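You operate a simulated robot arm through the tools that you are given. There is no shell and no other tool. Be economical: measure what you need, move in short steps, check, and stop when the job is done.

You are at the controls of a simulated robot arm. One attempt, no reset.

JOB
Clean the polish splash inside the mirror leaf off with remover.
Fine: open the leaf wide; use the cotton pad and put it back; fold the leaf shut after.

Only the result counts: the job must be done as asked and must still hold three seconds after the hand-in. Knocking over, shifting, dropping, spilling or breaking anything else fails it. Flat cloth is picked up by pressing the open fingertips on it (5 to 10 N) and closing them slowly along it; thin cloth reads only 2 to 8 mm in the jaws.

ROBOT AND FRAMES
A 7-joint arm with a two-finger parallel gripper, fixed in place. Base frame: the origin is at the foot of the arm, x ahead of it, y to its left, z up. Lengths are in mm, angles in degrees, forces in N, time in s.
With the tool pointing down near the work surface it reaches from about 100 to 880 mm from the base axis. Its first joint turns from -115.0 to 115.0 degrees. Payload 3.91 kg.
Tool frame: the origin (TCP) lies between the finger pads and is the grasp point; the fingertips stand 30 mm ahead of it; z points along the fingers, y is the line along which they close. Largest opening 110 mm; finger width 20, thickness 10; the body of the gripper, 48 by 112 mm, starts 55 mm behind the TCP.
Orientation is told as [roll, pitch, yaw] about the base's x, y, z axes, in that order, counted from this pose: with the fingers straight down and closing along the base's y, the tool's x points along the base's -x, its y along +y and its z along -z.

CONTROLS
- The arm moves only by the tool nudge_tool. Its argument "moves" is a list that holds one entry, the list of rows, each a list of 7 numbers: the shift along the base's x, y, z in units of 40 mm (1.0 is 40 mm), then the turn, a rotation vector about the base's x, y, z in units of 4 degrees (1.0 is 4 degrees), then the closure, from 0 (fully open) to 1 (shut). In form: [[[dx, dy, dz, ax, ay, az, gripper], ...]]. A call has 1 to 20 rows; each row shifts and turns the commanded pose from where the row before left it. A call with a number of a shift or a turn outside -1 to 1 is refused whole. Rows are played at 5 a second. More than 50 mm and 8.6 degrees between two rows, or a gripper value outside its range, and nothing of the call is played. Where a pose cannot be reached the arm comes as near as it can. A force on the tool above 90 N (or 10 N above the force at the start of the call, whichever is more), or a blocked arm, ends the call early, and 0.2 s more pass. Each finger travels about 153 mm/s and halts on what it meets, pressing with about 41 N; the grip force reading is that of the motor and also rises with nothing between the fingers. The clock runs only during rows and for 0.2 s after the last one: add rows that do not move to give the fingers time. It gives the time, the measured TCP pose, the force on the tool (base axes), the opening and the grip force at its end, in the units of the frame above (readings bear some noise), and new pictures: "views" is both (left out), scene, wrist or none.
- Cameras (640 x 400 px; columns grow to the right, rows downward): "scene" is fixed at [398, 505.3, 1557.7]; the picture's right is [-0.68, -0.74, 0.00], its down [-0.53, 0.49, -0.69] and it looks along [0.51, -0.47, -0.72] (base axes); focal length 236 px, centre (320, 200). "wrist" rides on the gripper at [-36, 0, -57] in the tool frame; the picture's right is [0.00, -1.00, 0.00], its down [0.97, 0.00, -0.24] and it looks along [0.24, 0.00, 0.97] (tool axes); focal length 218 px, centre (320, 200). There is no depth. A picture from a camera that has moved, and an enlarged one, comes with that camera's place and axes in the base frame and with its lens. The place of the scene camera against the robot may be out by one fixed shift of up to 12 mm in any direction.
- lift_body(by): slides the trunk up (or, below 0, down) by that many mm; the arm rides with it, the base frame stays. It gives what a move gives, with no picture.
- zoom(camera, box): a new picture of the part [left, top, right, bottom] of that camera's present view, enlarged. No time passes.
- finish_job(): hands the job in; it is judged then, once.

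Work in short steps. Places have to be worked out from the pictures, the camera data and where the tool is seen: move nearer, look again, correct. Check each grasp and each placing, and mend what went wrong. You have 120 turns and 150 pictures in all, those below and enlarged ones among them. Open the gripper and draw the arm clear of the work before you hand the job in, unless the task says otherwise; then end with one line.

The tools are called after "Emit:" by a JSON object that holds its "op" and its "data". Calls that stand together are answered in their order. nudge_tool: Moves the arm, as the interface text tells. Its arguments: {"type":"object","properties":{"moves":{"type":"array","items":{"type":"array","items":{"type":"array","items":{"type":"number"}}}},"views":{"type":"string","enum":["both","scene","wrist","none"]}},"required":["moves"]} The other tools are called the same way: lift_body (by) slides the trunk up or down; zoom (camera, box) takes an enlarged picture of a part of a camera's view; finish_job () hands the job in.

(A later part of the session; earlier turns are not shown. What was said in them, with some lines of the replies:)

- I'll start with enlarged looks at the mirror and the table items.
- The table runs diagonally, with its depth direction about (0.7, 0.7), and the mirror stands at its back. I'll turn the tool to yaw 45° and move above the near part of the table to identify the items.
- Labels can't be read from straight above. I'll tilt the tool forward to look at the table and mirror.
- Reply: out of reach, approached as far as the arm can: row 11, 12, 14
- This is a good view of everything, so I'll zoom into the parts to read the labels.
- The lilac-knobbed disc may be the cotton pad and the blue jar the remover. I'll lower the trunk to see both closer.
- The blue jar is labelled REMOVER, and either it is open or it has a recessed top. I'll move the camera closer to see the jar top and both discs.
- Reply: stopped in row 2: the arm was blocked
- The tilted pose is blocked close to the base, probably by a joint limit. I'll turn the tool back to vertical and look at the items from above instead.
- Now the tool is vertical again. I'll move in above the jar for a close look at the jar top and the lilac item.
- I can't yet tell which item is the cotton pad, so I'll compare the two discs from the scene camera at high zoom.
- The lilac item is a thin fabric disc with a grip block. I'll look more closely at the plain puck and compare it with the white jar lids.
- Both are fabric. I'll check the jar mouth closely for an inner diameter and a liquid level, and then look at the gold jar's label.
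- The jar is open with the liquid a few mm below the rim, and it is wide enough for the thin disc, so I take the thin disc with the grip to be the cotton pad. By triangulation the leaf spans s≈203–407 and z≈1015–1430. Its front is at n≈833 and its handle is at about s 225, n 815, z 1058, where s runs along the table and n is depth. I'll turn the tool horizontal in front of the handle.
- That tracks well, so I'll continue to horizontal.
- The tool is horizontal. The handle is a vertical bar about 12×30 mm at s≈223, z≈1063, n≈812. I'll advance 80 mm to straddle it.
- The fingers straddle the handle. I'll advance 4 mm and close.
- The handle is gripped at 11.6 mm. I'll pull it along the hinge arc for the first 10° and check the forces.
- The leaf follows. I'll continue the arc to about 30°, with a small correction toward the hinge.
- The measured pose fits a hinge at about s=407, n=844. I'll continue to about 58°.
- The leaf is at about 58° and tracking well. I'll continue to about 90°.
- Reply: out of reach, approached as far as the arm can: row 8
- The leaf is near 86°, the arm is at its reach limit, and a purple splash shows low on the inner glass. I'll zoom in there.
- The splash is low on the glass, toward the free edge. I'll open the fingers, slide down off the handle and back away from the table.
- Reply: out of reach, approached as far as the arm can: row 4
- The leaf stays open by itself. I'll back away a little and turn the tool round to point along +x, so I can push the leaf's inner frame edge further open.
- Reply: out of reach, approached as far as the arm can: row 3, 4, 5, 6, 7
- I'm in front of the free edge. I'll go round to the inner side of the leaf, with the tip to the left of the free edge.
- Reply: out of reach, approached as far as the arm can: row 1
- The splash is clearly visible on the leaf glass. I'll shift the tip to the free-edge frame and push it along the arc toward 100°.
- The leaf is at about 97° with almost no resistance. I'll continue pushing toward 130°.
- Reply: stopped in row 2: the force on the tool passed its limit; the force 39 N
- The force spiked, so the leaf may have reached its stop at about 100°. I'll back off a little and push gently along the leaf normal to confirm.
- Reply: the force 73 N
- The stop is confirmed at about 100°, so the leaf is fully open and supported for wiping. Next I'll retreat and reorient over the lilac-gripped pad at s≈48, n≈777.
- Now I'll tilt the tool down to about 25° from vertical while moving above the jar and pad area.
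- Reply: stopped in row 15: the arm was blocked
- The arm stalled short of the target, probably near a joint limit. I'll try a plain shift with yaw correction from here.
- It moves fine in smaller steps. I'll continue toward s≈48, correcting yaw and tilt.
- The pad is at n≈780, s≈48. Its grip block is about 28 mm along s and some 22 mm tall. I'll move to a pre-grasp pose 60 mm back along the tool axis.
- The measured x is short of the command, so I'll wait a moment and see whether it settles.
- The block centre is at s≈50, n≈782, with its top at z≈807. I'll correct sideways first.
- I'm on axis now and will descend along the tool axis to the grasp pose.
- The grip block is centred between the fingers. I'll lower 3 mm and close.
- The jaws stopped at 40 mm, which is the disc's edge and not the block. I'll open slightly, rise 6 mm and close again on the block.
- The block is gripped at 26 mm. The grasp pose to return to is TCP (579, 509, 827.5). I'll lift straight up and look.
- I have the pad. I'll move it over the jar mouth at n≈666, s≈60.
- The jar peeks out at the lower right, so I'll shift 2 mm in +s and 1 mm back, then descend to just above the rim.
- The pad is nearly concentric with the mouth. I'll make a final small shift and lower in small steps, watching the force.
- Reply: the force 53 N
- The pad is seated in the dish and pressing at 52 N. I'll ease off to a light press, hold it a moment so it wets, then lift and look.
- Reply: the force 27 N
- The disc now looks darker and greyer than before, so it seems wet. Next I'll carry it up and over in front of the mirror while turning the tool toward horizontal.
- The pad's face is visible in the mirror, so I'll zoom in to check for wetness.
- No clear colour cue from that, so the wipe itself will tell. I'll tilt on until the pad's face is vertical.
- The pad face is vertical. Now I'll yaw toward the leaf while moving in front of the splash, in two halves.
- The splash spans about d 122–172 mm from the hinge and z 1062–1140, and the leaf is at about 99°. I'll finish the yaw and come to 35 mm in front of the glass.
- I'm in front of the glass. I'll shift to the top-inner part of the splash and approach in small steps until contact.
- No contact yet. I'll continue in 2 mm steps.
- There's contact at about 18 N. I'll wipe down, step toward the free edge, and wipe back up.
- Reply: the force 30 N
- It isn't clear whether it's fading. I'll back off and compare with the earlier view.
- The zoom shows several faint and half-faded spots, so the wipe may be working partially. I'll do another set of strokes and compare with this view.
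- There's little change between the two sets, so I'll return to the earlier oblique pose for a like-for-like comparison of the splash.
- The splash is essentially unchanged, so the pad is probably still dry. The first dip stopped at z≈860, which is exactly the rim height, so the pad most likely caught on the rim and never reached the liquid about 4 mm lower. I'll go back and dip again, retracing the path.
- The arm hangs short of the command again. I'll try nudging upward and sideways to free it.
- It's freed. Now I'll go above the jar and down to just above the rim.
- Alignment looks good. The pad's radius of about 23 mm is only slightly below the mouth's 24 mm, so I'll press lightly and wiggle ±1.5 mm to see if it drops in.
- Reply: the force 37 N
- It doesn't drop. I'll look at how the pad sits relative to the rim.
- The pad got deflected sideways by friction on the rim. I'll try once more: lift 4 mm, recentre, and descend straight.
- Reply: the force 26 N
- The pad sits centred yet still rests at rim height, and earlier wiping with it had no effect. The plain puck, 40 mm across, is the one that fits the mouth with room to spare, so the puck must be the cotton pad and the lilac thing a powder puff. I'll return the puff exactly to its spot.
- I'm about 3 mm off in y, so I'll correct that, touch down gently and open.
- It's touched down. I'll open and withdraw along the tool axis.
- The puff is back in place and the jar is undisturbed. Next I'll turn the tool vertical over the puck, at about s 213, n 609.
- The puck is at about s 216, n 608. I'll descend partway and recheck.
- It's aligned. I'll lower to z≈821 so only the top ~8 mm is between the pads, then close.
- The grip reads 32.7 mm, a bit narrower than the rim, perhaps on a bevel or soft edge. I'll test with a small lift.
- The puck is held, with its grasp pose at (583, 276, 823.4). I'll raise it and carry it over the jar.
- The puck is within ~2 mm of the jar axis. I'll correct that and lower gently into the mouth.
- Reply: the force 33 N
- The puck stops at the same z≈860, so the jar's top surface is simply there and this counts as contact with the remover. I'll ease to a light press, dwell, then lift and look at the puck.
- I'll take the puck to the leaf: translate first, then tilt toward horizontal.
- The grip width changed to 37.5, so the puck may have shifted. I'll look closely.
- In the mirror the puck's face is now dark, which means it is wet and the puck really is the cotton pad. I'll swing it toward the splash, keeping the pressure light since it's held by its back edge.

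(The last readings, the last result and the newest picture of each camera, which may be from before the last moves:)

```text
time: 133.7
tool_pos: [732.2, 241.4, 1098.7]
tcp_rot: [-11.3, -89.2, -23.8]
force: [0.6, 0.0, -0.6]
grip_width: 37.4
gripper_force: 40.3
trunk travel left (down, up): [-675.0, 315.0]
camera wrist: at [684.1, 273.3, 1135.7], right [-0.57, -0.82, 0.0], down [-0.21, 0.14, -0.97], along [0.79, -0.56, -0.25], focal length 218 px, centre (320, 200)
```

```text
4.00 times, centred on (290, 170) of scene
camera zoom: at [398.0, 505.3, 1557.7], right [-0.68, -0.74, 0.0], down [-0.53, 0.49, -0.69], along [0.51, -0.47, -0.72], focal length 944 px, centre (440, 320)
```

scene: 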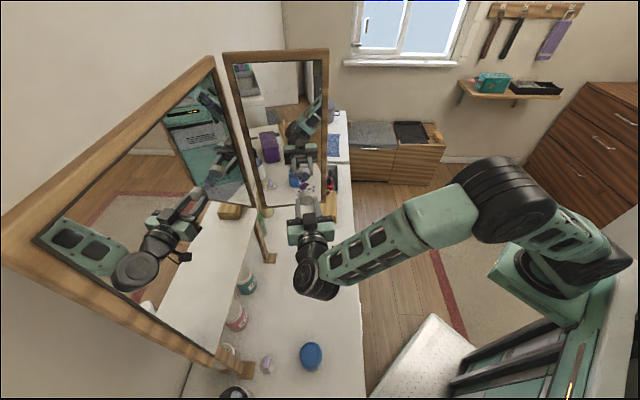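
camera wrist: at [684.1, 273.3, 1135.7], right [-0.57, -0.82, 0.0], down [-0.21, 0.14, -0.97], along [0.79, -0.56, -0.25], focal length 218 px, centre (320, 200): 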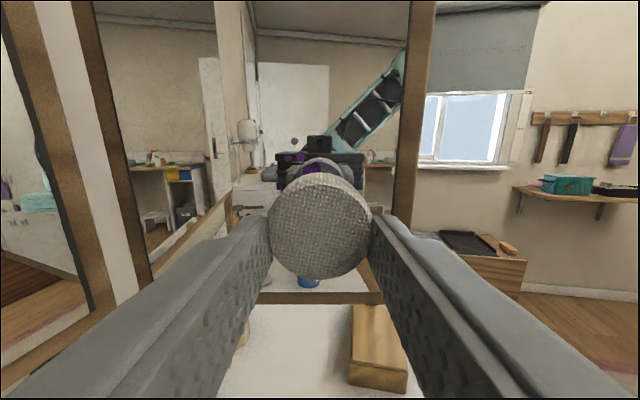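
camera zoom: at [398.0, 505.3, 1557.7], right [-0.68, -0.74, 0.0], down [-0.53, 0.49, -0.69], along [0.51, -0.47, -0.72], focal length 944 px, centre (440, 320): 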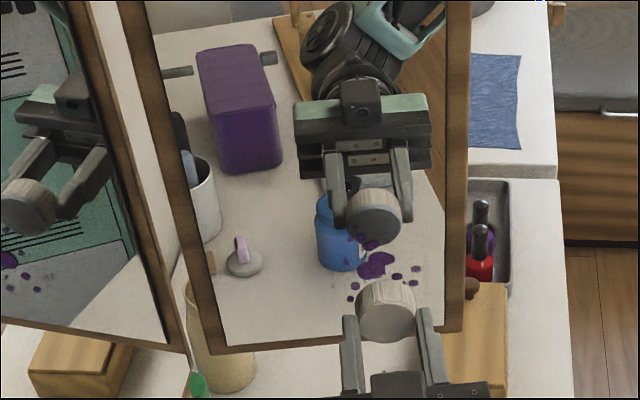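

The wet face shows clearly in reflection. I'll approach the glass and feel for contact.

Emit:
{"op": "nudge_tool", "data": {"moves": [[[0.1, 0.14, 0.5, 0, 0, 0, 1], [0.17, -0.123, 0, 0, 0, 0, 1], [0.17, -0.123, 0, 0, 0, 0, 1], [0.17, -0.123, 0, 0, 0, 0, 1], [0.081, -0.059, 0, 0, 0, 0, 1], [0.04, -0.03, 0, 0, 0, 0, 1], [0.04, -0.03, 0, 0, 0, 0, 1], [0, 0, 0, 0, 0, 0, 1]]], "views": "wrist"}}

```text
time: 135.5
tool_pos: [762.4, 227.0, 1119.4]
tcp_rot: [-12.6, -89.2, -22.4]
force: [0.2, 0.5, 0.3]
grip_width: 37.4
gripper_force: 40.7
trunk travel left (down, up): [-675.0, 315.0]
camera wrist: at [714.4, 259.8, 1155.9], right [-0.57, -0.82, 0.0], down [-0.21, 0.14, -0.97], along [0.79, -0.56, -0.25], focal length 218 px, centre (320, 200)
```

wrist: 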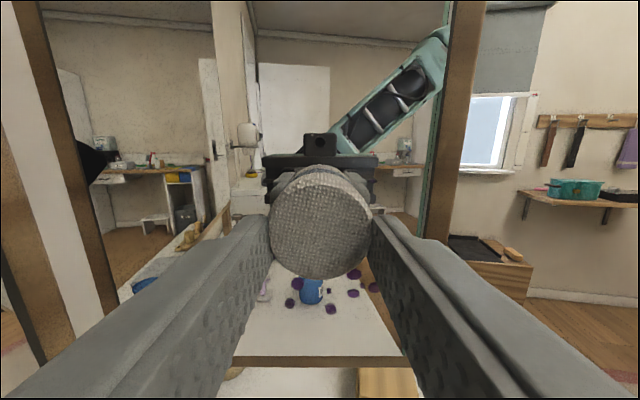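

Emit:
{"op": "nudge_tool", "data": {"moves": [[[0.04, -0.03, 0, 0, 0, 0, 1], [0.04, -0.03, 0, 0, 0, 0, 1], [0.03, -0.022, 0, 0, 0, 0, 1], [0, 0, 0, 0, 0, 0, 1]]], "views": "none"}}

```text
time: 136.5
tool_pos: [767.6, 224.4, 1119.3]
tcp_rot: [-13.0, -89.2, -22.0]
force: [-0.1, 0.3, -1.2]
grip_width: 37.2
gripper_force: 40.5
trunk travel left (down, up): [-675.0, 315.0]
```

Emit:
{"op": "nudge_tool", "data": {"moves": [[[0.03, -0.022, 0, 0, 0, 0, 1], [0.03, -0.022, 0, 0, 0, 0, 1], [0.03, -0.022, 0, 0, 0, 0, 1], [0, 0, 0, 0, 0, 0, 1]]], "views": "none"}}

```text
time: 137.5
tool_pos: [768.9, 222.8, 1118.6]
tcp_rot: [-12.8, -89.2, -22.0]
force: [-9.9, 5.4, 0.2]
grip_width: 37.4
gripper_force: 40.9
trunk travel left (down, up): [-675.0, 315.0]
```

Contact is at about 11 N. I'll make one careful down-stroke, then check.

Emit:
{"op": "nudge_tool", "data": {"moves": [[[0, 0, 0.2, 0, 0, 0, 1], [0, 0, -0.2, 0, 0, 0, 1], [0, 0, -0.2, 0, 0, 0, 1], [0, 0, -0.2, 0, 0, 0, 1], [0, 0, -0.2, 0, 0, 0, 1], [0, 0, -0.2, 0, 0, 0, 1], [0, 0, -0.2, 0, 0, 0, 1], [0, 0, -0.2, 0, 0, 0, 1], [0, 0, -0.2, 0, 0, 0, 1], [0, 0, 0, 0, 0, 0, 1]]], "views": "wrist"}}

Emit:
{"op": "zoom", "data": {"camera": "scene", "box": [275, 165, 345, 215]}}

```text
time: 139.7
tool_pos: [769.7, 222.0, 1062.0]
tcp_rot: [-14.5, -89.2, -20.4]
force: [-10.7, 8.8, 5.8]
grip_width: 37.5
gripper_force: 41.3
trunk travel left (down, up): [-675.0, 315.0]
camera wrist: at [722.0, 254.3, 1099.0], right [-0.57, -0.82, 0.0], down [-0.21, 0.14, -0.97], along [0.79, -0.55, -0.25], focal length 218 px, centre (320, 200)
```

wrist: 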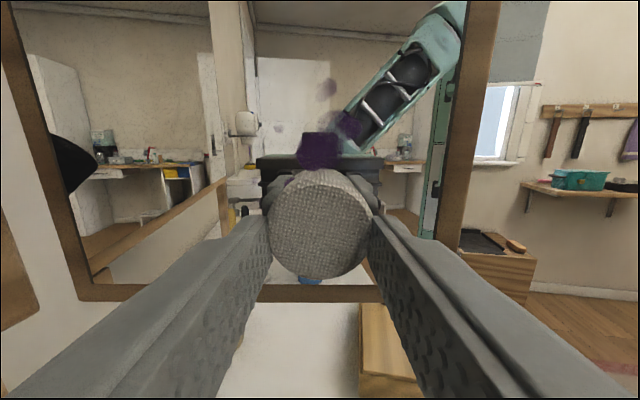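

```text
8.00 times, centred on (310, 190) of scene
camera zoom: at [398.0, 505.3, 1557.7], right [-0.68, -0.74, 0.0], down [-0.53, 0.49, -0.69], along [0.51, -0.47, -0.72], focal length 1888 px, centre (400, 280)
```

zoom: 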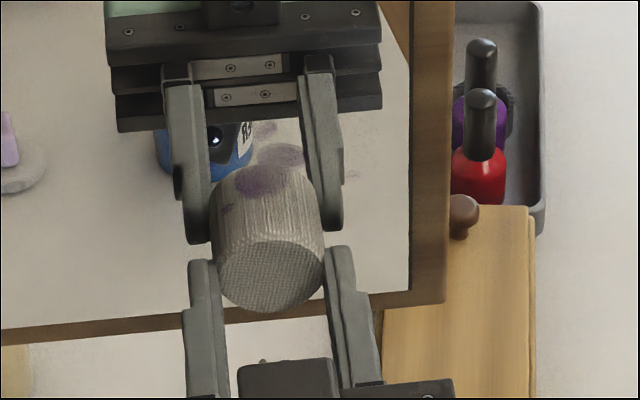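

The splash has faded after one pass, so the puck works. I'll continue with overlapping strokes.

Emit:
{"op": "nudge_tool", "data": {"moves": [[[0, 0, 0.25, 0, 0, 0, 1], [0, 0, 0.25, 0, 0, 0, 1], [0, 0, 0.25, 0, 0, 0, 1], [0, 0, 0.25, 0, 0, 0, 1], [0, 0, 0.25, 0, 0, 0, 1], [0, 0, 0.25, 0, 0, 0, 1], [0, 0, 0.25, 0, 0, 0, 1], [-0.162, -0.222, 0, 0, 0, 0, 1], [0, 0, -0.25, 0, 0, 0, 1], [0, 0, -0.25, 0, 0, 0, 1], [0, 0, -0.25, 0, 0, 0, 1], [0, 0, -0.25, 0, 0, 0, 1], [0, 0, -0.25, 0, 0, 0, 1], [0, 0, -0.25, 0, 0, 0, 1], [0, 0, -0.25, 0, 0, 0, 1], [-0.162, -0.222, 0, 0, 0, 0, 1], [0, 0, 0.25, 0, 0, 0, 1], [0, 0, 0.25, 0, 0, 0, 1], [0, 0, 0.25, 0, 0, 0, 1]]], "views": "none"}}

```text
time: 143.7
tool_pos: [757.9, 202.4, 1092.9]
tcp_rot: [-16.3, -89.2, -18.7]
force: [-9.6, 6.4, -7.1]
grip_width: 37.2
gripper_force: 41.5
trunk travel left (down, up): [-675.0, 315.0]
```

Emit:
{"op": "nudge_tool", "data": {"moves": [[[0, 0, 0.25, 0, 0, 0, 1], [0, 0, 0.25, 0, 0, 0, 1], [0, 0, 0.25, 0, 0, 0, 1], [0, 0, 0.25, 0, 0, 0, 1], [0, 0, -0.3, 0, 0, 0, 1], [0, 0, -0.3, 0, 0, 0, 1], [0, 0, -0.3, 0, 0, 0, 1], [0, 0, -0.3, 0, 0, 0, 1], [0, 0, -0.3, 0, 0, 0, 1], [0, 0, -0.3, 0, 0, 0, 1], [0.162, 0.222, 0, 0, 0, 0, 1], [0, 0, 0.3, 0, 0, 0, 1], [0, 0, 0.3, 0, 0, 0, 1], [0, 0, 0.3, 0, 0, 0, 1], [0, 0, 0.3, 0, 0, 0, 1], [0, 0, 0.3, 0, 0, 0, 1], [0, 0, 0.3, 0, 0, 0, 1], [0.162, 0.222, 0, 0, 0, 0, 1], [0.13, 0.18, 0, 0, 0, 0, 1]]], "views": "none"}}

Emit:
{"op": "nudge_tool", "data": {"moves": [[[0, 0, -0.3, 0, 0, 0, 1], [0, 0, -0.3, 0, 0, 0, 1], [0, 0, -0.3, 0, 0, 0, 1], [0, 0, -0.3, 0, 0, 0, 1], [0, 0, -0.3, 0, 0, 0, 1], [0, 0, -0.3, 0, 0, 0, 1], [0, 0, 0.3, 0, 0, 0, 1], [0, 0, 0.3, 0, 0, 0, 1], [0, 0, 0.3, 0, 0, 0, 1], [0, 0, 0.3, 0, 0, 0, 1], [0, 0, 0.3, 0, 0, 0, 1], [0, 0, 0.3, 0, 0, 0, 1], [-0.3, 0.218, 0, 0, 0, 0, 1], [-0.6, 0.6, 0, 0, 0, 0, 1], [-0.6, 0.6, 0.3, 0, 0, 0, 1], [0, 0, 0, 0, 0, 0, 1]]], "views": "wrist"}}

Emit:
{"op": "zoom", "data": {"camera": "scene", "box": [275, 165, 345, 215]}}

```text
time: 147.7
tool_pos: [776.5, 229.0, 1133.8]
tcp_rot: [-12.3, -89.3, -22.6]
force: [-8.3, 0.4, 0.0]
grip_width: 37.5
gripper_force: 41.1
trunk travel left (down, up): [-675.0, 315.0]
```

```text
time: 151.1
tool_pos: [716.1, 285.1, 1146.5]
tcp_rot: [-11.4, -89.2, -23.7]
force: [0.9, 0.1, 0.5]
grip_width: 37.5
gripper_force: 41.1
trunk travel left (down, up): [-675.0, 315.0]
camera wrist: at [667.7, 317.7, 1182.9], right [-0.57, -0.82, 0.0], down [-0.21, 0.14, -0.97], along [0.79, -0.56, -0.25], focal length 218 px, centre (320, 200)
```

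wrist: 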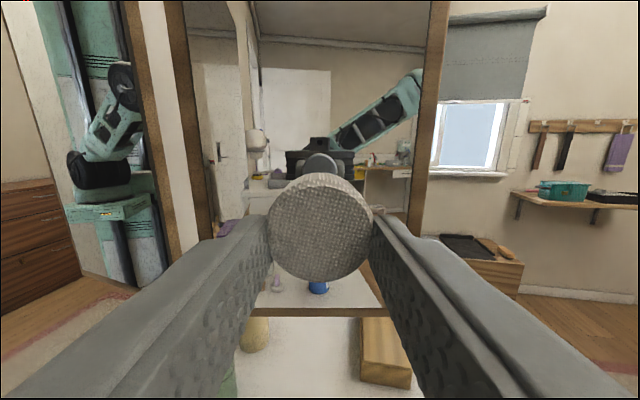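

```text
8.00 times, centred on (310, 190) of scene
camera zoom: at [398.0, 505.3, 1557.7], right [-0.68, -0.74, 0.0], down [-0.53, 0.49, -0.69], along [0.51, -0.47, -0.72], focal length 1888 px, centre (400, 280)
```

zoom: 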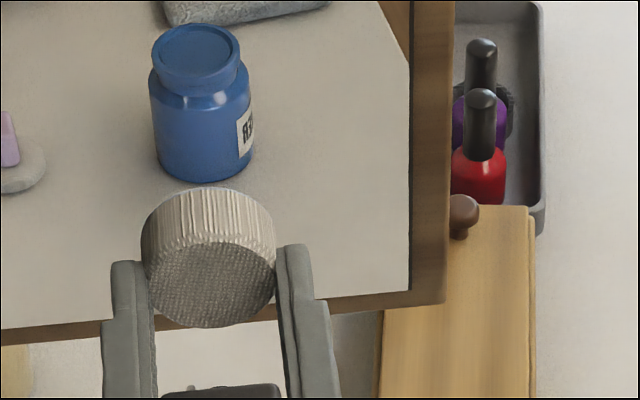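

The glass looks clean where visible. I'll swing the pad back and check the part it hid.

Emit:
{"op": "nudge_tool", "data": {"moves": [[[-0.101, 0.089, -0.1, 0, 0, 1, 1], [-0.101, 0.089, -0.1, 0, 0, 1, 1], [-0.101, 0.089, -0.1, 0, 0, 1, 1], [-0.101, 0.089, -0.1, 0, 0, 1, 1], [-0.101, 0.089, -0.1, 0, 0, 1, 1], [-0.101, 0.089, -0.1, 0, 0, 1, 1], [-0.101, 0.089, -0.1, 0, 0, 1, 1], [-0.101, 0.089, -0.1, 0, 0, 1, 1], [-0.101, 0.089, -0.1, 0, 0, 1, 1], [-0.101, 0.089, -0.1, 0, 0, 1, 1], [-0.101, 0.089, -0.1, 0, 0, 1, 1], [-0.101, 0.089, -0.1, 0, 0, 1, 1], [-0.101, 0.089, -0.1, 0, 0, 1, 1], [-0.101, 0.089, -0.1, 0, 0, 1, 1], [-0.101, 0.089, -0.1, 0, 0, 1, 1], [-0.101, 0.089, -0.1, 0, 0, 1, 1], [-0.101, 0.089, -0.1, 0, 0, 1, 1], [-0.101, 0.089, -0.1, 0, 0, 1, 1], [-0.101, 0.089, -0.1, 0, 0, 1, 1], [-0.101, 0.089, -0.1, 0, 0, 1, 1]]], "views": "wrist"}}

Emit:
{"op": "zoom", "data": {"camera": "scene", "box": [265, 160, 335, 215]}}

```text
time: 155.3
tool_pos: [635.8, 356.6, 1063.1]
tcp_rot: [-12.5, -89.2, 57.5]
force: [0.2, -0.1, 0.7]
grip_width: 37.4
gripper_force: 40.7
trunk travel left (down, up): [-675.0, 315.0]
camera wrist: at [593.5, 317.2, 1100.4], right [0.71, -0.71, 0.0], down [-0.18, -0.18, -0.97], along [0.68, 0.69, -0.25], focal length 218 px, centre (320, 200)
```

wrist: 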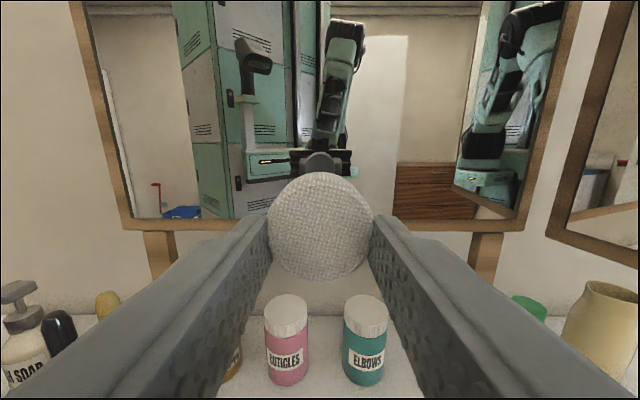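

```text
7.27 times, centred on (300, 188) of scene
camera zoom: at [398.0, 505.3, 1557.7], right [-0.68, -0.74, 0.0], down [-0.53, 0.49, -0.69], along [0.51, -0.47, -0.72], focal length 1716 px, centre (466, 291)
```

zoom: 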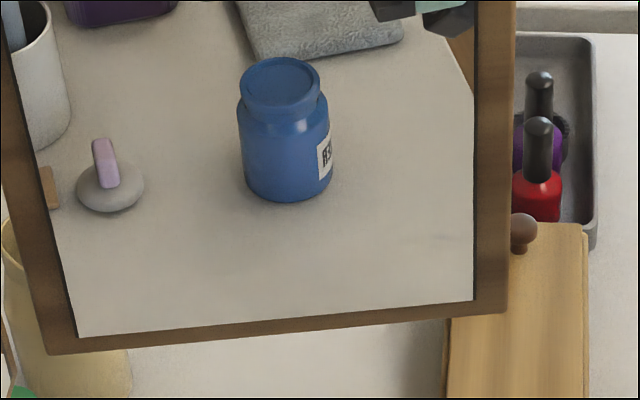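

The glass is fully clean. Now I'll tilt back to vertical, retracing the path.

Emit:
{"op": "nudge_tool", "data": {"moves": [[[-0.02, -0.02, 0, -0.7, 0.7, 0, 1], [-0.02, -0.02, 0, -0.7, 0.7, 0, 1], [-0.02, -0.02, 0, -0.7, 0.7, 0, 1], [-0.02, -0.02, 0, -0.7, 0.7, 0, 1], [-0.02, -0.02, 0, -0.7, 0.7, 0, 1], [-0.02, -0.02, 0, -0.7, 0.7, 0, 1], [-0.02, -0.02, 0, -0.7, 0.7, 0, 1], [-0.05, -0.05, -0.05, -0.7, 0.7, 0, 1], [-0.05, -0.05, -0.05, -0.7, 0.7, 0, 1], [-0.05, -0.05, -0.05, -0.7, 0.7, 0, 1], [-0.05, -0.05, -0.05, -0.7, 0.7, 0, 1], [-0.05, -0.05, -0.05, -0.7, 0.7, 0, 1], [-0.05, -0.05, -0.05, -0.7, 0.7, 0, 1], [-0.05, -0.05, -0.05, -0.7, 0.7, 0, 1], [0, 0, 0, 0, 0, 0, 1]]], "views": "none"}}

Emit:
{"op": "nudge_tool", "data": {"moves": [[[-0.05, -0.1, -0.1, -0.7, 0.7, 0, 1], [-0.05, -0.1, -0.1, -0.7, 0.7, 0, 1], [-0.05, -0.1, -0.1, -0.7, 0.7, 0, 1], [-0.05, -0.1, -0.1, -0.7, 0.7, 0, 1], [-0.05, -0.1, -0.1, -0.7, 0.7, 0, 1], [-0.05, -0.1, -0.1, -0.7, 0.7, 0, 1], [-0.05, -0.1, -0.1, -0.7, 0.7, 0, 1], [-0.05, -0.1, -0.1, -0.7, 0.7, 0, 1], [0, 0, 0, -0.3, 0.3, 0, 1], [0, 0, 0, 0, 0, 0, 1], [0, 0, 0, 0, 0, 0, 1]]], "views": "wrist"}}

```text
time: 158.5
tool_pos: [616.2, 337.6, 1051.3]
tcp_rot: [-0.1, -33.9, 45.2]
force: [0.9, 0.0, -0.4]
grip_width: 37.5
gripper_force: 40.6
trunk travel left (down, up): [-675.0, 315.0]
```

```text
time: 160.9
tool_pos: [600.4, 305.5, 1017.7]
tcp_rot: [0.0, -0.4, 45.2]
force: [0.1, 0.7, 0.2]
grip_width: 37.5
gripper_force: 40.8
trunk travel left (down, up): [-675.0, 315.0]
camera wrist: at [624.4, 330.5, 1075.8], right [0.71, -0.7, 0.0], down [-0.69, -0.69, 0.23], along [-0.16, -0.17, -0.97], focal length 218 px, centre (320, 200)
```

wrist: 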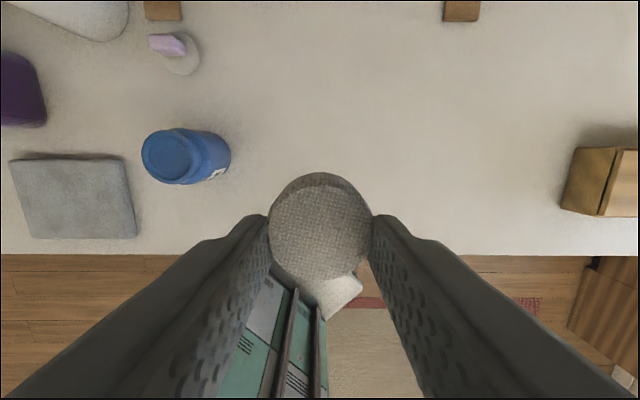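

Emit:
{"op": "nudge_tool", "data": {"moves": [[[-0.22, -0.37, -0.9, 0, 0, 0, 1], [-0.22, -0.37, -0.9, 0, 0, 0, 1], [0, 0, -0.9, 0, 0, 0, 1], [0, 0, -0.7, 0, 0, 0, 1], [0, 0, -0.7, 0, 0, 0, 1], [0, 0, 0, 0, 0, 0, 1]]], "views": "wrist"}}

Emit:
{"op": "zoom", "data": {"camera": "wrist", "box": [250, 150, 390, 300]}}

Emit:
{"op": "zoom", "data": {"camera": "scene", "box": [300, 270, 370, 330]}}

```text
time: 162.3
tool_pos: [582.1, 275.0, 854.4]
tcp_rot: [0.0, -0.4, 45.2]
force: [0.4, 0.0, -0.3]
grip_width: 37.4
gripper_force: 41.6
trunk travel left (down, up): [-675.0, 315.0]
camera wrist: at [605.7, 300.2, 911.7], right [0.71, -0.71, 0.0], down [-0.69, -0.69, 0.23], along [-0.16, -0.16, -0.97], focal length 218 px, centre (320, 200)
```

wrist: 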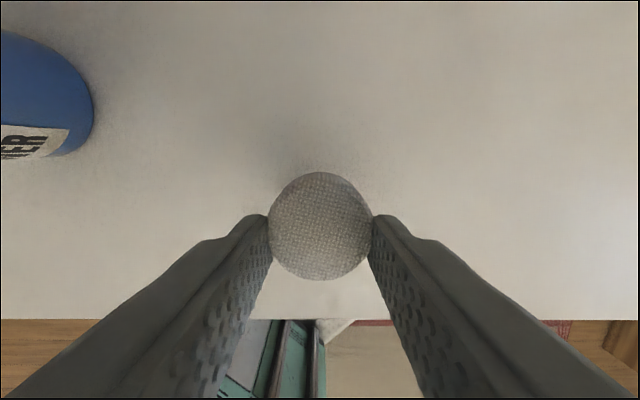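

```text
2.67 times, centred on (320, 225) of wrist
camera zoom: at [605.7, 300.2, 911.7], right [0.71, -0.71, 0.0], down [-0.69, -0.69, 0.23], along [-0.16, -0.16, -0.97], focal length 582 px, centre (320, 133)
```

zoom: 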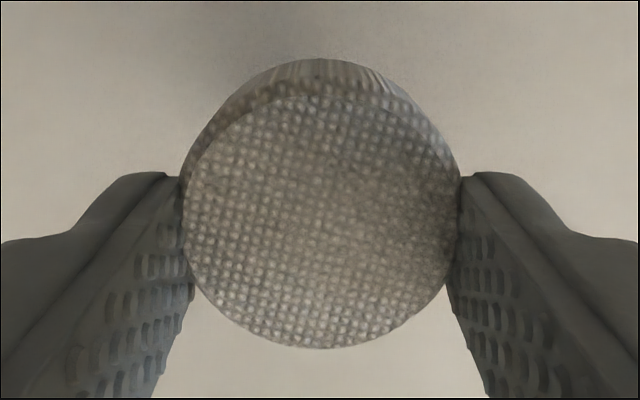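

```text
6.67 times, centred on (335, 300) of scene
camera zoom: at [398.0, 505.3, 1557.7], right [-0.68, -0.74, 0.0], down [-0.53, 0.49, -0.69], along [0.51, -0.47, -0.72], focal length 1573 px, centre (220, -467)
```

zoom: 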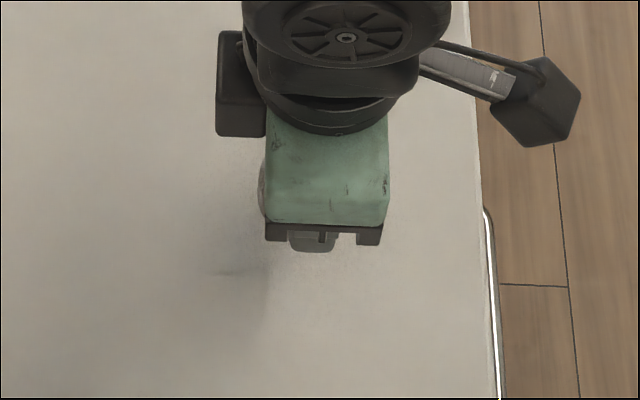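

The puck sits level in the jaws. I'll lower gently to touch-down.

Emit:
{"op": "nudge_tool", "data": {"moves": [[[0.02, 0.025, -0.4, 0, 0, 0, 1], [0, 0, -0.2, 0, 0, 0, 1], [0, 0, -0.06, 0, 0, 0, 1], [0, 0, 0, 0, 0, 0, 1]]], "views": "none"}}

```text
time: 163.3
tool_pos: [583.1, 277.5, 828.6]
tcp_rot: [0.0, -0.4, 45.2]
force: [0.3, -0.3, -0.6]
grip_width: 37.4
gripper_force: 40.9
trunk travel left (down, up): [-675.0, 315.0]
```

Emit:
{"op": "nudge_tool", "data": {"moves": [[[0, 0, -0.06, 0, 0, 0, 1], [0, 0, -0.04, 0, 0, 0, 1], [0, 0, -0.03, 0, 0, 0, 1], [0, 0, 0, 0, 0, 0, 1]]], "views": "none"}}

```text
time: 164.3
tool_pos: [583.6, 277.6, 822.9]
tcp_rot: [0.0, -0.4, 45.2]
force: [-1.0, -0.3, 0.5]
grip_width: 37.5
gripper_force: 41.3
trunk travel left (down, up): [-675.0, 315.0]
```

Emit:
{"op": "nudge_tool", "data": {"moves": [[[0, 0, -0.04, 0, 0, 0, 1], [0, 0, -0.04, 0, 0, 0, 1], [0, 0, 0, 0, 0, 0, 1]]], "views": "none"}}

```text
time: 165.1
tool_pos: [583.0, 276.2, 821.2]
tcp_rot: [-0.1, -0.5, 45.2]
force: [0.2, -2.6, 9.3]
grip_width: 37.5
gripper_force: 41.1
trunk travel left (down, up): [-675.0, 315.0]
```

It's touched down at 9 N. I'll ease, open slowly and withdraw.

Emit:
{"op": "nudge_tool", "data": {"moves": [[[0, 0, 0.02, 0, 0, 0, 0.9], [0, 0, 0, 0, 0, 0, 0.7], [0, 0, 0, 0, 0, 0, 0.55], [0, 0, 0, 0, 0, 0, 0.4], [0, 0, 0, 0, 0, 0, 0.4], [0, 0, 0.5, 0, 0, 0, 0.4], [0, 0, 0.9, 0, 0, 0, 0.4], [0, 0, 0.9, 0, 0, 0, 0.4], [0, 0, 0, 0, 0, 0, 0.4]]], "views": "wrist"}}

```text
time: 167.1
tool_pos: [583.2, 276.9, 912.6]
tcp_rot: [0.0, -0.4, 45.2]
force: [-0.8, 0.1, 0.4]
grip_width: 66.1
gripper_force: 0.1
trunk travel left (down, up): [-675.0, 315.0]
camera wrist: at [605.9, 301.3, 969.6], right [0.71, -0.7, 0.0], down [-0.69, -0.69, 0.23], along [-0.16, -0.17, -0.97], focal length 218 px, centre (320, 200)
```

wrist: 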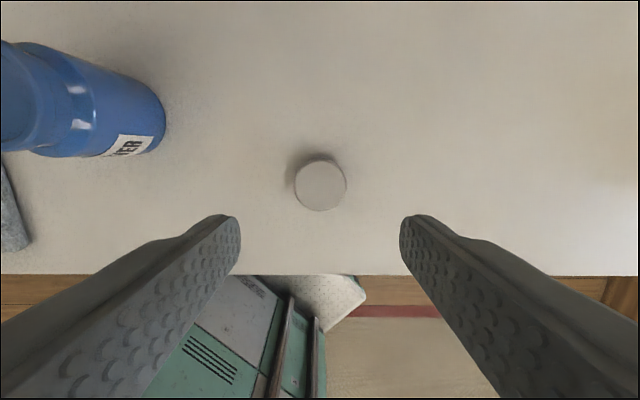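

The cotton pad is back within a couple of mm of its spot. Now I'll fold the leaf: raise and tilt the tool horizontal with closed fingers, to push the leaf's outer face above the handle.

Emit:
{"op": "nudge_tool", "data": {"moves": [[[0, 0, 0.3, 0, 0, 0, 0.4], [0.05, 0.03, 0.22, 0.7, -0.7, 0, 0.7], [0.05, 0.03, 0.22, 0.7, -0.7, 0, 1], [0.05, 0.03, 0.22, 0.7, -0.7, 0, 1], [0.05, 0.03, 0.22, 0.7, -0.7, 0, 1], [0.05, 0.03, 0.22, 0.7, -0.7, 0, 1], [0.05, 0.03, 0.22, 0.7, -0.7, 0, 1], [0.05, 0.03, 0.22, 0.7, -0.7, 0, 1], [0.05, 0.03, 0.22, 0.7, -0.7, 0, 1], [0.05, 0.03, 0.22, 0.7, -0.7, 0, 1], [0.05, 0.03, 0.22, 0.7, -0.7, 0, 1], [0.05, 0.03, 0.22, 0.7, -0.7, 0, 1], [0, 0, 0, 0, 0, 0, 1]]], "views": "none"}}

Emit:
{"op": "nudge_tool", "data": {"moves": [[[0.05, 0.03, 0.18, 0.7, -0.7, 0, 1], [0.05, 0.03, 0.18, 0.7, -0.7, 0, 1], [0.05, 0.03, 0.18, 0.7, -0.7, 0, 1], [0.05, 0.03, 0.18, 0.7, -0.7, 0, 1], [0.05, 0.03, 0.18, 0.7, -0.7, 0, 1], [0.05, 0.03, 0.18, 0.7, -0.7, 0, 1], [0, 0, 0.18, 0.7, -0.7, 0, 1], [0, 0, 0.18, 0.7, -0.7, 0, 1], [0, 0, 0.18, 0.7, -0.7, 0, 1], [0, 0, 0.18, 0.7, -0.7, 0, 1], [0, 0, 0.18, 0.7, -0.7, 0, 1], [0, 0, 0, 0.3, -0.3, 0, 1], [0, 0, 0, 0, 0, 0, 1]]], "views": "wrist"}}

```text
time: 169.9
tool_pos: [605.7, 291.1, 1022.0]
tcp_rot: [-0.2, -44.0, 45.3]
force: [0.6, -0.2, -0.2]
grip_width: 0.0
gripper_force: 37.6
trunk travel left (down, up): [-675.0, 315.0]
```

```text
time: 172.7
tool_pos: [617.9, 297.0, 1101.0]
tcp_rot: [-13.5, -89.3, 58.4]
force: [-0.3, -0.1, 0.0]
grip_width: 0.0
gripper_force: 37.9
trunk travel left (down, up): [-675.0, 315.0]
camera wrist: at [575.7, 256.9, 1137.5], right [0.71, -0.71, 0.0], down [-0.18, -0.18, -0.97], along [0.68, 0.68, -0.25], focal length 218 px, centre (320, 200)
```

wrist: 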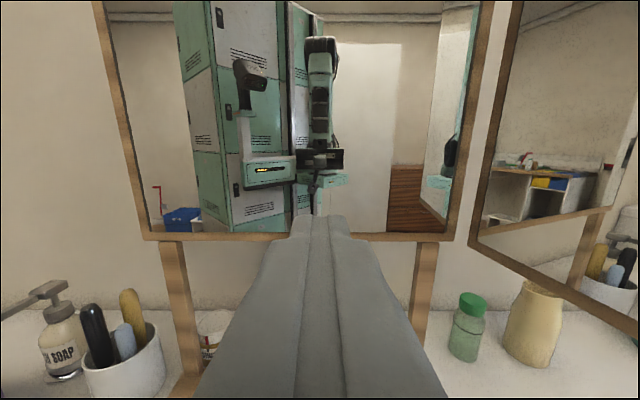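

I'll go around the free edge: back, then right, watching reachability.

Emit:
{"op": "nudge_tool", "data": {"moves": [[[0, -0.85, 0.2, 0, 0, 0, 1], [0, -0.85, 0.2, 0, 0, 0, 1], [0, -0.85, 0.2, 0, 0, 0, 1], [0.7, -0.7, 0, 0, 0, 0, 1], [0.7, -0.7, 0, 0, 0, 0, 1], [0.7, -0.7, 0, 0, 0, 0, 1], [0.7, -0.7, 0, 0, 0, 0, 1], [0.7, -0.7, 0, 0, 0, 0, 1], [0, 0, 0, 0, 0, 0, 1]]], "views": "both"}}

```text
time: 174.7
tool_pos: [757.6, 54.7, 1123.7]
tcp_rot: [-11.0, -89.2, 56.0]
force: [-0.6, -0.6, -0.2]
grip_width: 0.0
gripper_force: 37.8
trunk travel left (down, up): [-675.0, 315.0]
camera wrist: at [715.9, 14.6, 1160.7], right [0.71, -0.71, 0.0], down [-0.18, -0.18, -0.97], along [0.68, 0.68, -0.25], focal length 218 px, centre (320, 200)
```

scene: 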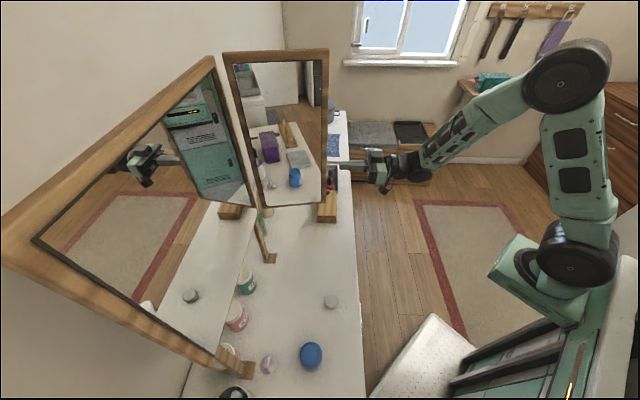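
wrist: 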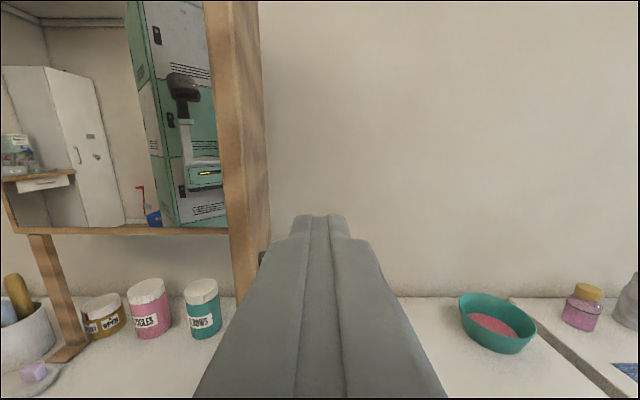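

The tip is clear on the outer side. I'll advance alongside the outer face.

Emit:
{"op": "nudge_tool", "data": {"moves": [[[0.44, 0.5, 0, 0, 0, 0, 1], [0.41, 0.53, 0, 0, 0, 0, 1], [0.38, 0.55, 0, 0, 0, 0, 1], [0, 0, 0, 0, 0, 0, 1]]], "views": "wrist"}}

```text
time: 175.7
tool_pos: [806.7, 120.2, 1125.6]
tcp_rot: [-12.0, -89.2, 57.0]
force: [0.5, 0.8, 0.0]
grip_width: 0.2
gripper_force: 37.9
trunk travel left (down, up): [-675.0, 315.0]
camera wrist: at [764.1, 79.6, 1161.7], right [0.71, -0.71, 0.0], down [-0.18, -0.18, -0.97], along [0.68, 0.68, -0.25], focal length 218 px, centre (320, 200)
```

wrist: 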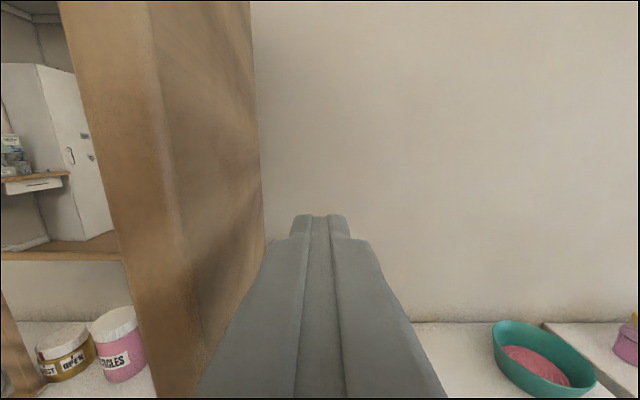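

I'll push the outer face along the closing arc to about 50°.

Emit:
{"op": "nudge_tool", "data": {"moves": [[[-0.301, 0.204, 0, 0, 0, 0, 1], [-0.301, 0.204, 0, 0, 0, 0, 1], [-0.301, 0.204, 0, 0, 0, 0, 1], [-0.301, 0.204, 0, 0, 0, 0, 1], [-0.274, 0.256, 0, 0, 0, 0, 1], [-0.274, 0.256, 0, 0, 0, 0, 1], [-0.23, 0.3, 0, 0, 0, 0, 1], [-0.23, 0.3, 0, 0, 0, 0, 1], [-0.168, 0.345, 0, 0, 0, 0, 1], [-0.168, 0.345, 0, 0, 0, 0, 1], [-0.106, 0.371, 0, 0, 0, 0, 1], [-0.106, 0.371, 0, 0, 0, 0, 1], [0, 0, 0, 0, 0, 0, 1]]], "views": "both"}}

```text
time: 178.5
tool_pos: [696.1, 252.0, 1125.5]
tcp_rot: [-12.0, -89.2, 56.9]
force: [1.1, -0.1, -0.5]
grip_width: 0.2
gripper_force: 37.3
trunk travel left (down, up): [-675.0, 315.0]
camera wrist: at [654.7, 212.5, 1161.1], right [0.71, -0.71, 0.0], down [-0.18, -0.18, -0.97], along [0.68, 0.68, -0.25], focal length 218 px, centre (320, 200)
```

scene: 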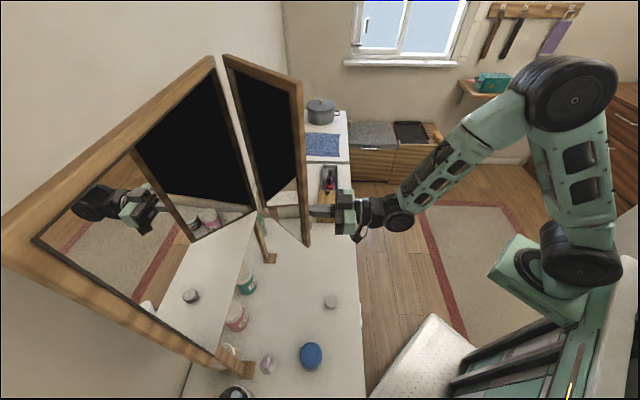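
wrist: 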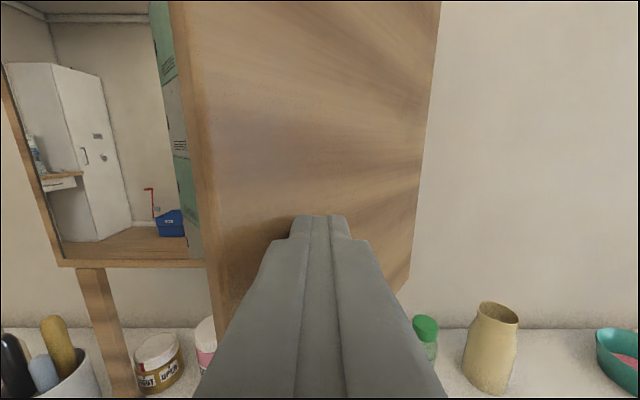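

It's going smoothly at about 50°. I'll continue to about 10°.

Emit:
{"op": "nudge_tool", "data": {"moves": [[[-0.041, 0.384, 0, 0, 0, 0, 1], [-0.041, 0.384, 0, 0, 0, 0, 1], [0.032, 0.385, 0, 0, 0, 0, 1], [0.032, 0.385, 0, 0, 0, 0, 1], [0.1, 0.384, 0, 0, 0, 0, 1], [0.1, 0.384, 0, 0, 0, 0, 1], [0.171, 0.348, 0, 0, 0, 0, 1], [0.171, 0.348, 0, 0, 0, 0, 1], [0, 0, 0, 0, 0, 0, 1]]], "views": "both"}}

```text
time: 180.5
tool_pos: [717.8, 371.7, 1124.6]
tcp_rot: [-12.4, -89.3, 57.4]
force: [-1.0, -0.3, 0.2]
grip_width: 0.1
gripper_force: 37.4
trunk travel left (down, up): [-675.0, 315.0]
camera wrist: at [676.2, 332.6, 1161.4], right [0.71, -0.71, 0.0], down [-0.18, -0.18, -0.97], along [0.68, 0.68, -0.25], focal length 218 px, centre (320, 200)
```

scene: 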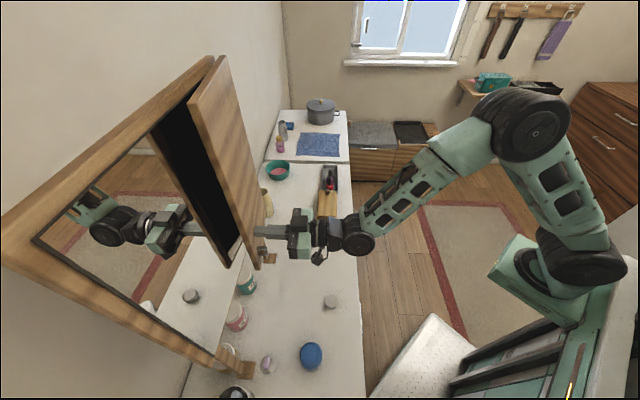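
wrist: 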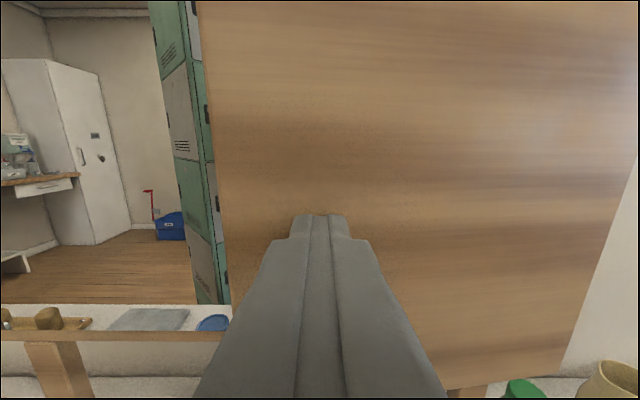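

About 10° remains. I'll finish pushing straight in with small steps.

Emit:
{"op": "nudge_tool", "data": {"moves": [[[0.12, 0.12, 0, 0, 0, 0, 1], [0.12, 0.12, 0, 0, 0, 0, 1], [0.1, 0.1, 0, 0, 0, 0, 1], [0.08, 0.08, 0, 0, 0, 0, 1], [0.06, 0.06, 0, 0, 0, 0, 1], [0, 0, 0, 0, 0, 0, 1]]], "views": "none"}}

```text
time: 181.9
tool_pos: [733.6, 388.5, 1126.0]
tcp_rot: [-10.4, -89.2, 55.6]
force: [-36.9, -35.7, -1.0]
grip_width: 0.2
gripper_force: 37.7
trunk travel left (down, up): [-675.0, 315.0]
```

It's firmly against the stop (~50 N). I'll withdraw and check that the leaf stays shut.

Emit:
{"op": "nudge_tool", "data": {"moves": [[[-0.2, -0.2, 0, 0, 0, 0, 1], [-0.6, -0.6, 0, 0, 0, 0, 1], [-0.7, -0.7, 0, 0, 0, 0, 0.6], [-0.7, -0.7, 0, 0, 0, 0, 0.2], [-0.7, -0.7, 0, 0, 0, 0, 0], [0, 0, 0, 0, 0, 0, 0]]], "views": "both"}}

Emit:
{"op": "zoom", "data": {"camera": "scene", "box": [140, 40, 280, 280]}}

```text
time: 183.3
tool_pos: [619.8, 275.6, 1124.0]
tcp_rot: [-11.7, -89.2, 56.7]
force: [0.1, 0.3, 0.3]
grip_width: 109.9
gripper_force: 0.1
trunk travel left (down, up): [-675.0, 315.0]
camera wrist: at [577.5, 236.3, 1160.8], right [0.71, -0.71, 0.0], down [-0.18, -0.18, -0.97], along [0.68, 0.68, -0.25], focal length 218 px, centre (320, 200)
```

scene: 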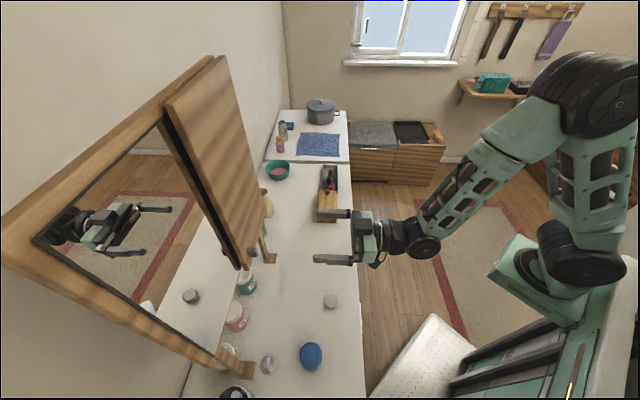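
wrist: 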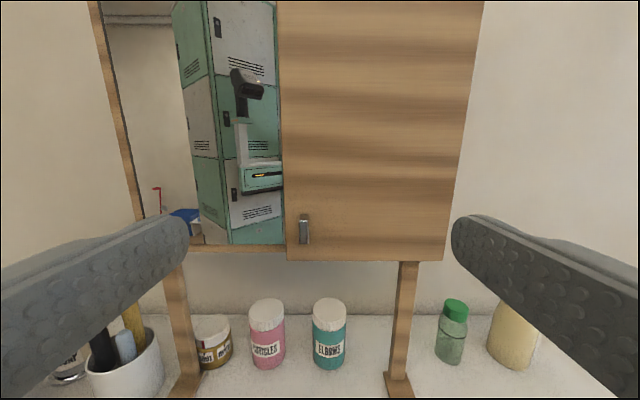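

```text
1.67 times, centred on (210, 160) of scene
camera zoom: at [398.0, 505.3, 1557.7], right [-0.68, -0.74, 0.0], down [-0.53, 0.49, -0.69], along [0.51, -0.47, -0.72], focal length 393 px, centre (503, 267)
```

zoom: 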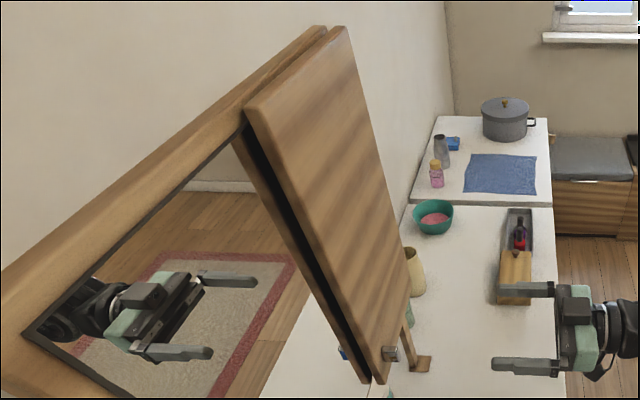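

The leaf is shut as at the start. As a last check, I'll compare the puff and pad positions with the first picture.

Emit:
{"op": "zoom", "data": {"camera": "scene", "box": [180, 240, 380, 400]}}

Emit:
{"op": "zoom", "data": {"camera": "scene", "box": [240, 340, 300, 380]}}

```text
2.50 times, centred on (280, 320) of scene
camera zoom: at [398.0, 505.3, 1557.7], right [-0.68, -0.74, 0.0], down [-0.53, 0.49, -0.69], along [0.51, -0.47, -0.72], focal length 590 px, centre (420, -100)
```

zoom: 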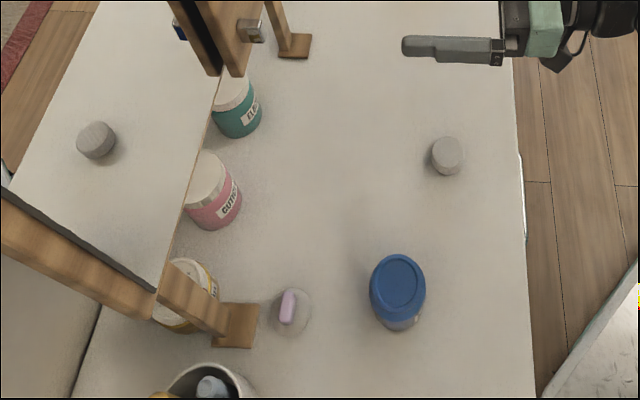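

```text
10.00 times, centred on (270, 360) of scene
camera zoom: at [398.0, 505.3, 1557.7], right [-0.68, -0.74, 0.0], down [-0.53, 0.49, -0.69], along [0.51, -0.47, -0.72], focal length 2360 px, centre (820, -1400)
```

zoom: 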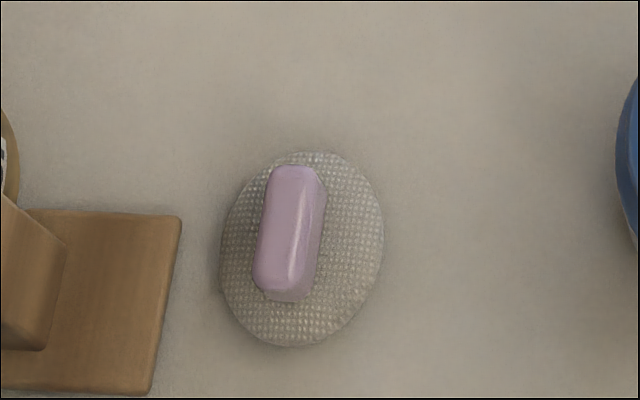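

The pad is within about 1.5 mm of where it was and the puff within about 7 mm. The jar and mirror are unmoved, the glass is clean and the leaf is shut. I'll draw the open gripper a bit further clear before handing in.

Emit:
{"op": "nudge_tool", "data": {"moves": [[[0, -0.4, 0.5, 0, 0, 0, 0], [0, -0.4, 0.5, 0, 0, 0, 0], [0, -0.4, 0.5, 0, 0, 0, 0], [0, 0, 0, 0, 0, 0, 0], [0, 0, 0, 0, 0, 0, 0]]], "views": "scene"}}

```text
time: 184.5
tool_pos: [621.1, 229.2, 1184.9]
tcp_rot: [-12.0, -89.2, 57.0]
force: [-0.7, 0.3, 0.0]
grip_width: 110.2
gripper_force: 0.2
trunk travel left (down, up): [-675.0, 315.0]
```

scene: 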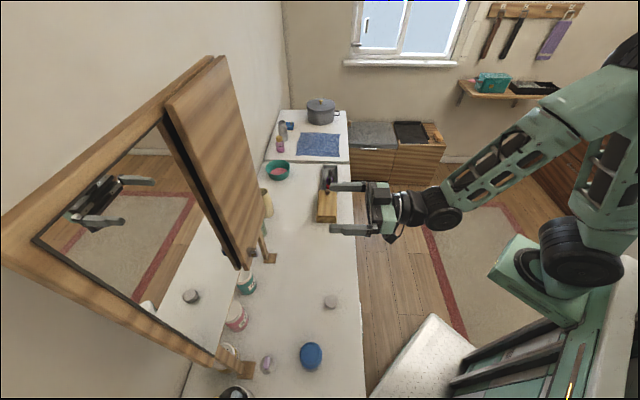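

The leaf stays shut and the arm is clear, so I'm handing the job in.

Emit:
{"op": "finish_job", "data": {}}

```text
The job is handed in.
```

The polish splash is wiped off the inside of the mirror leaf with remover, the cotton pad is back within about 1.5 mm of its spot, and the leaf is folded shut. I first picked up the lilac-handled puff by mistake. It touched the remover jar's mouth and the glass and didn't clean anything. I put it back about 7 mm from its original place.
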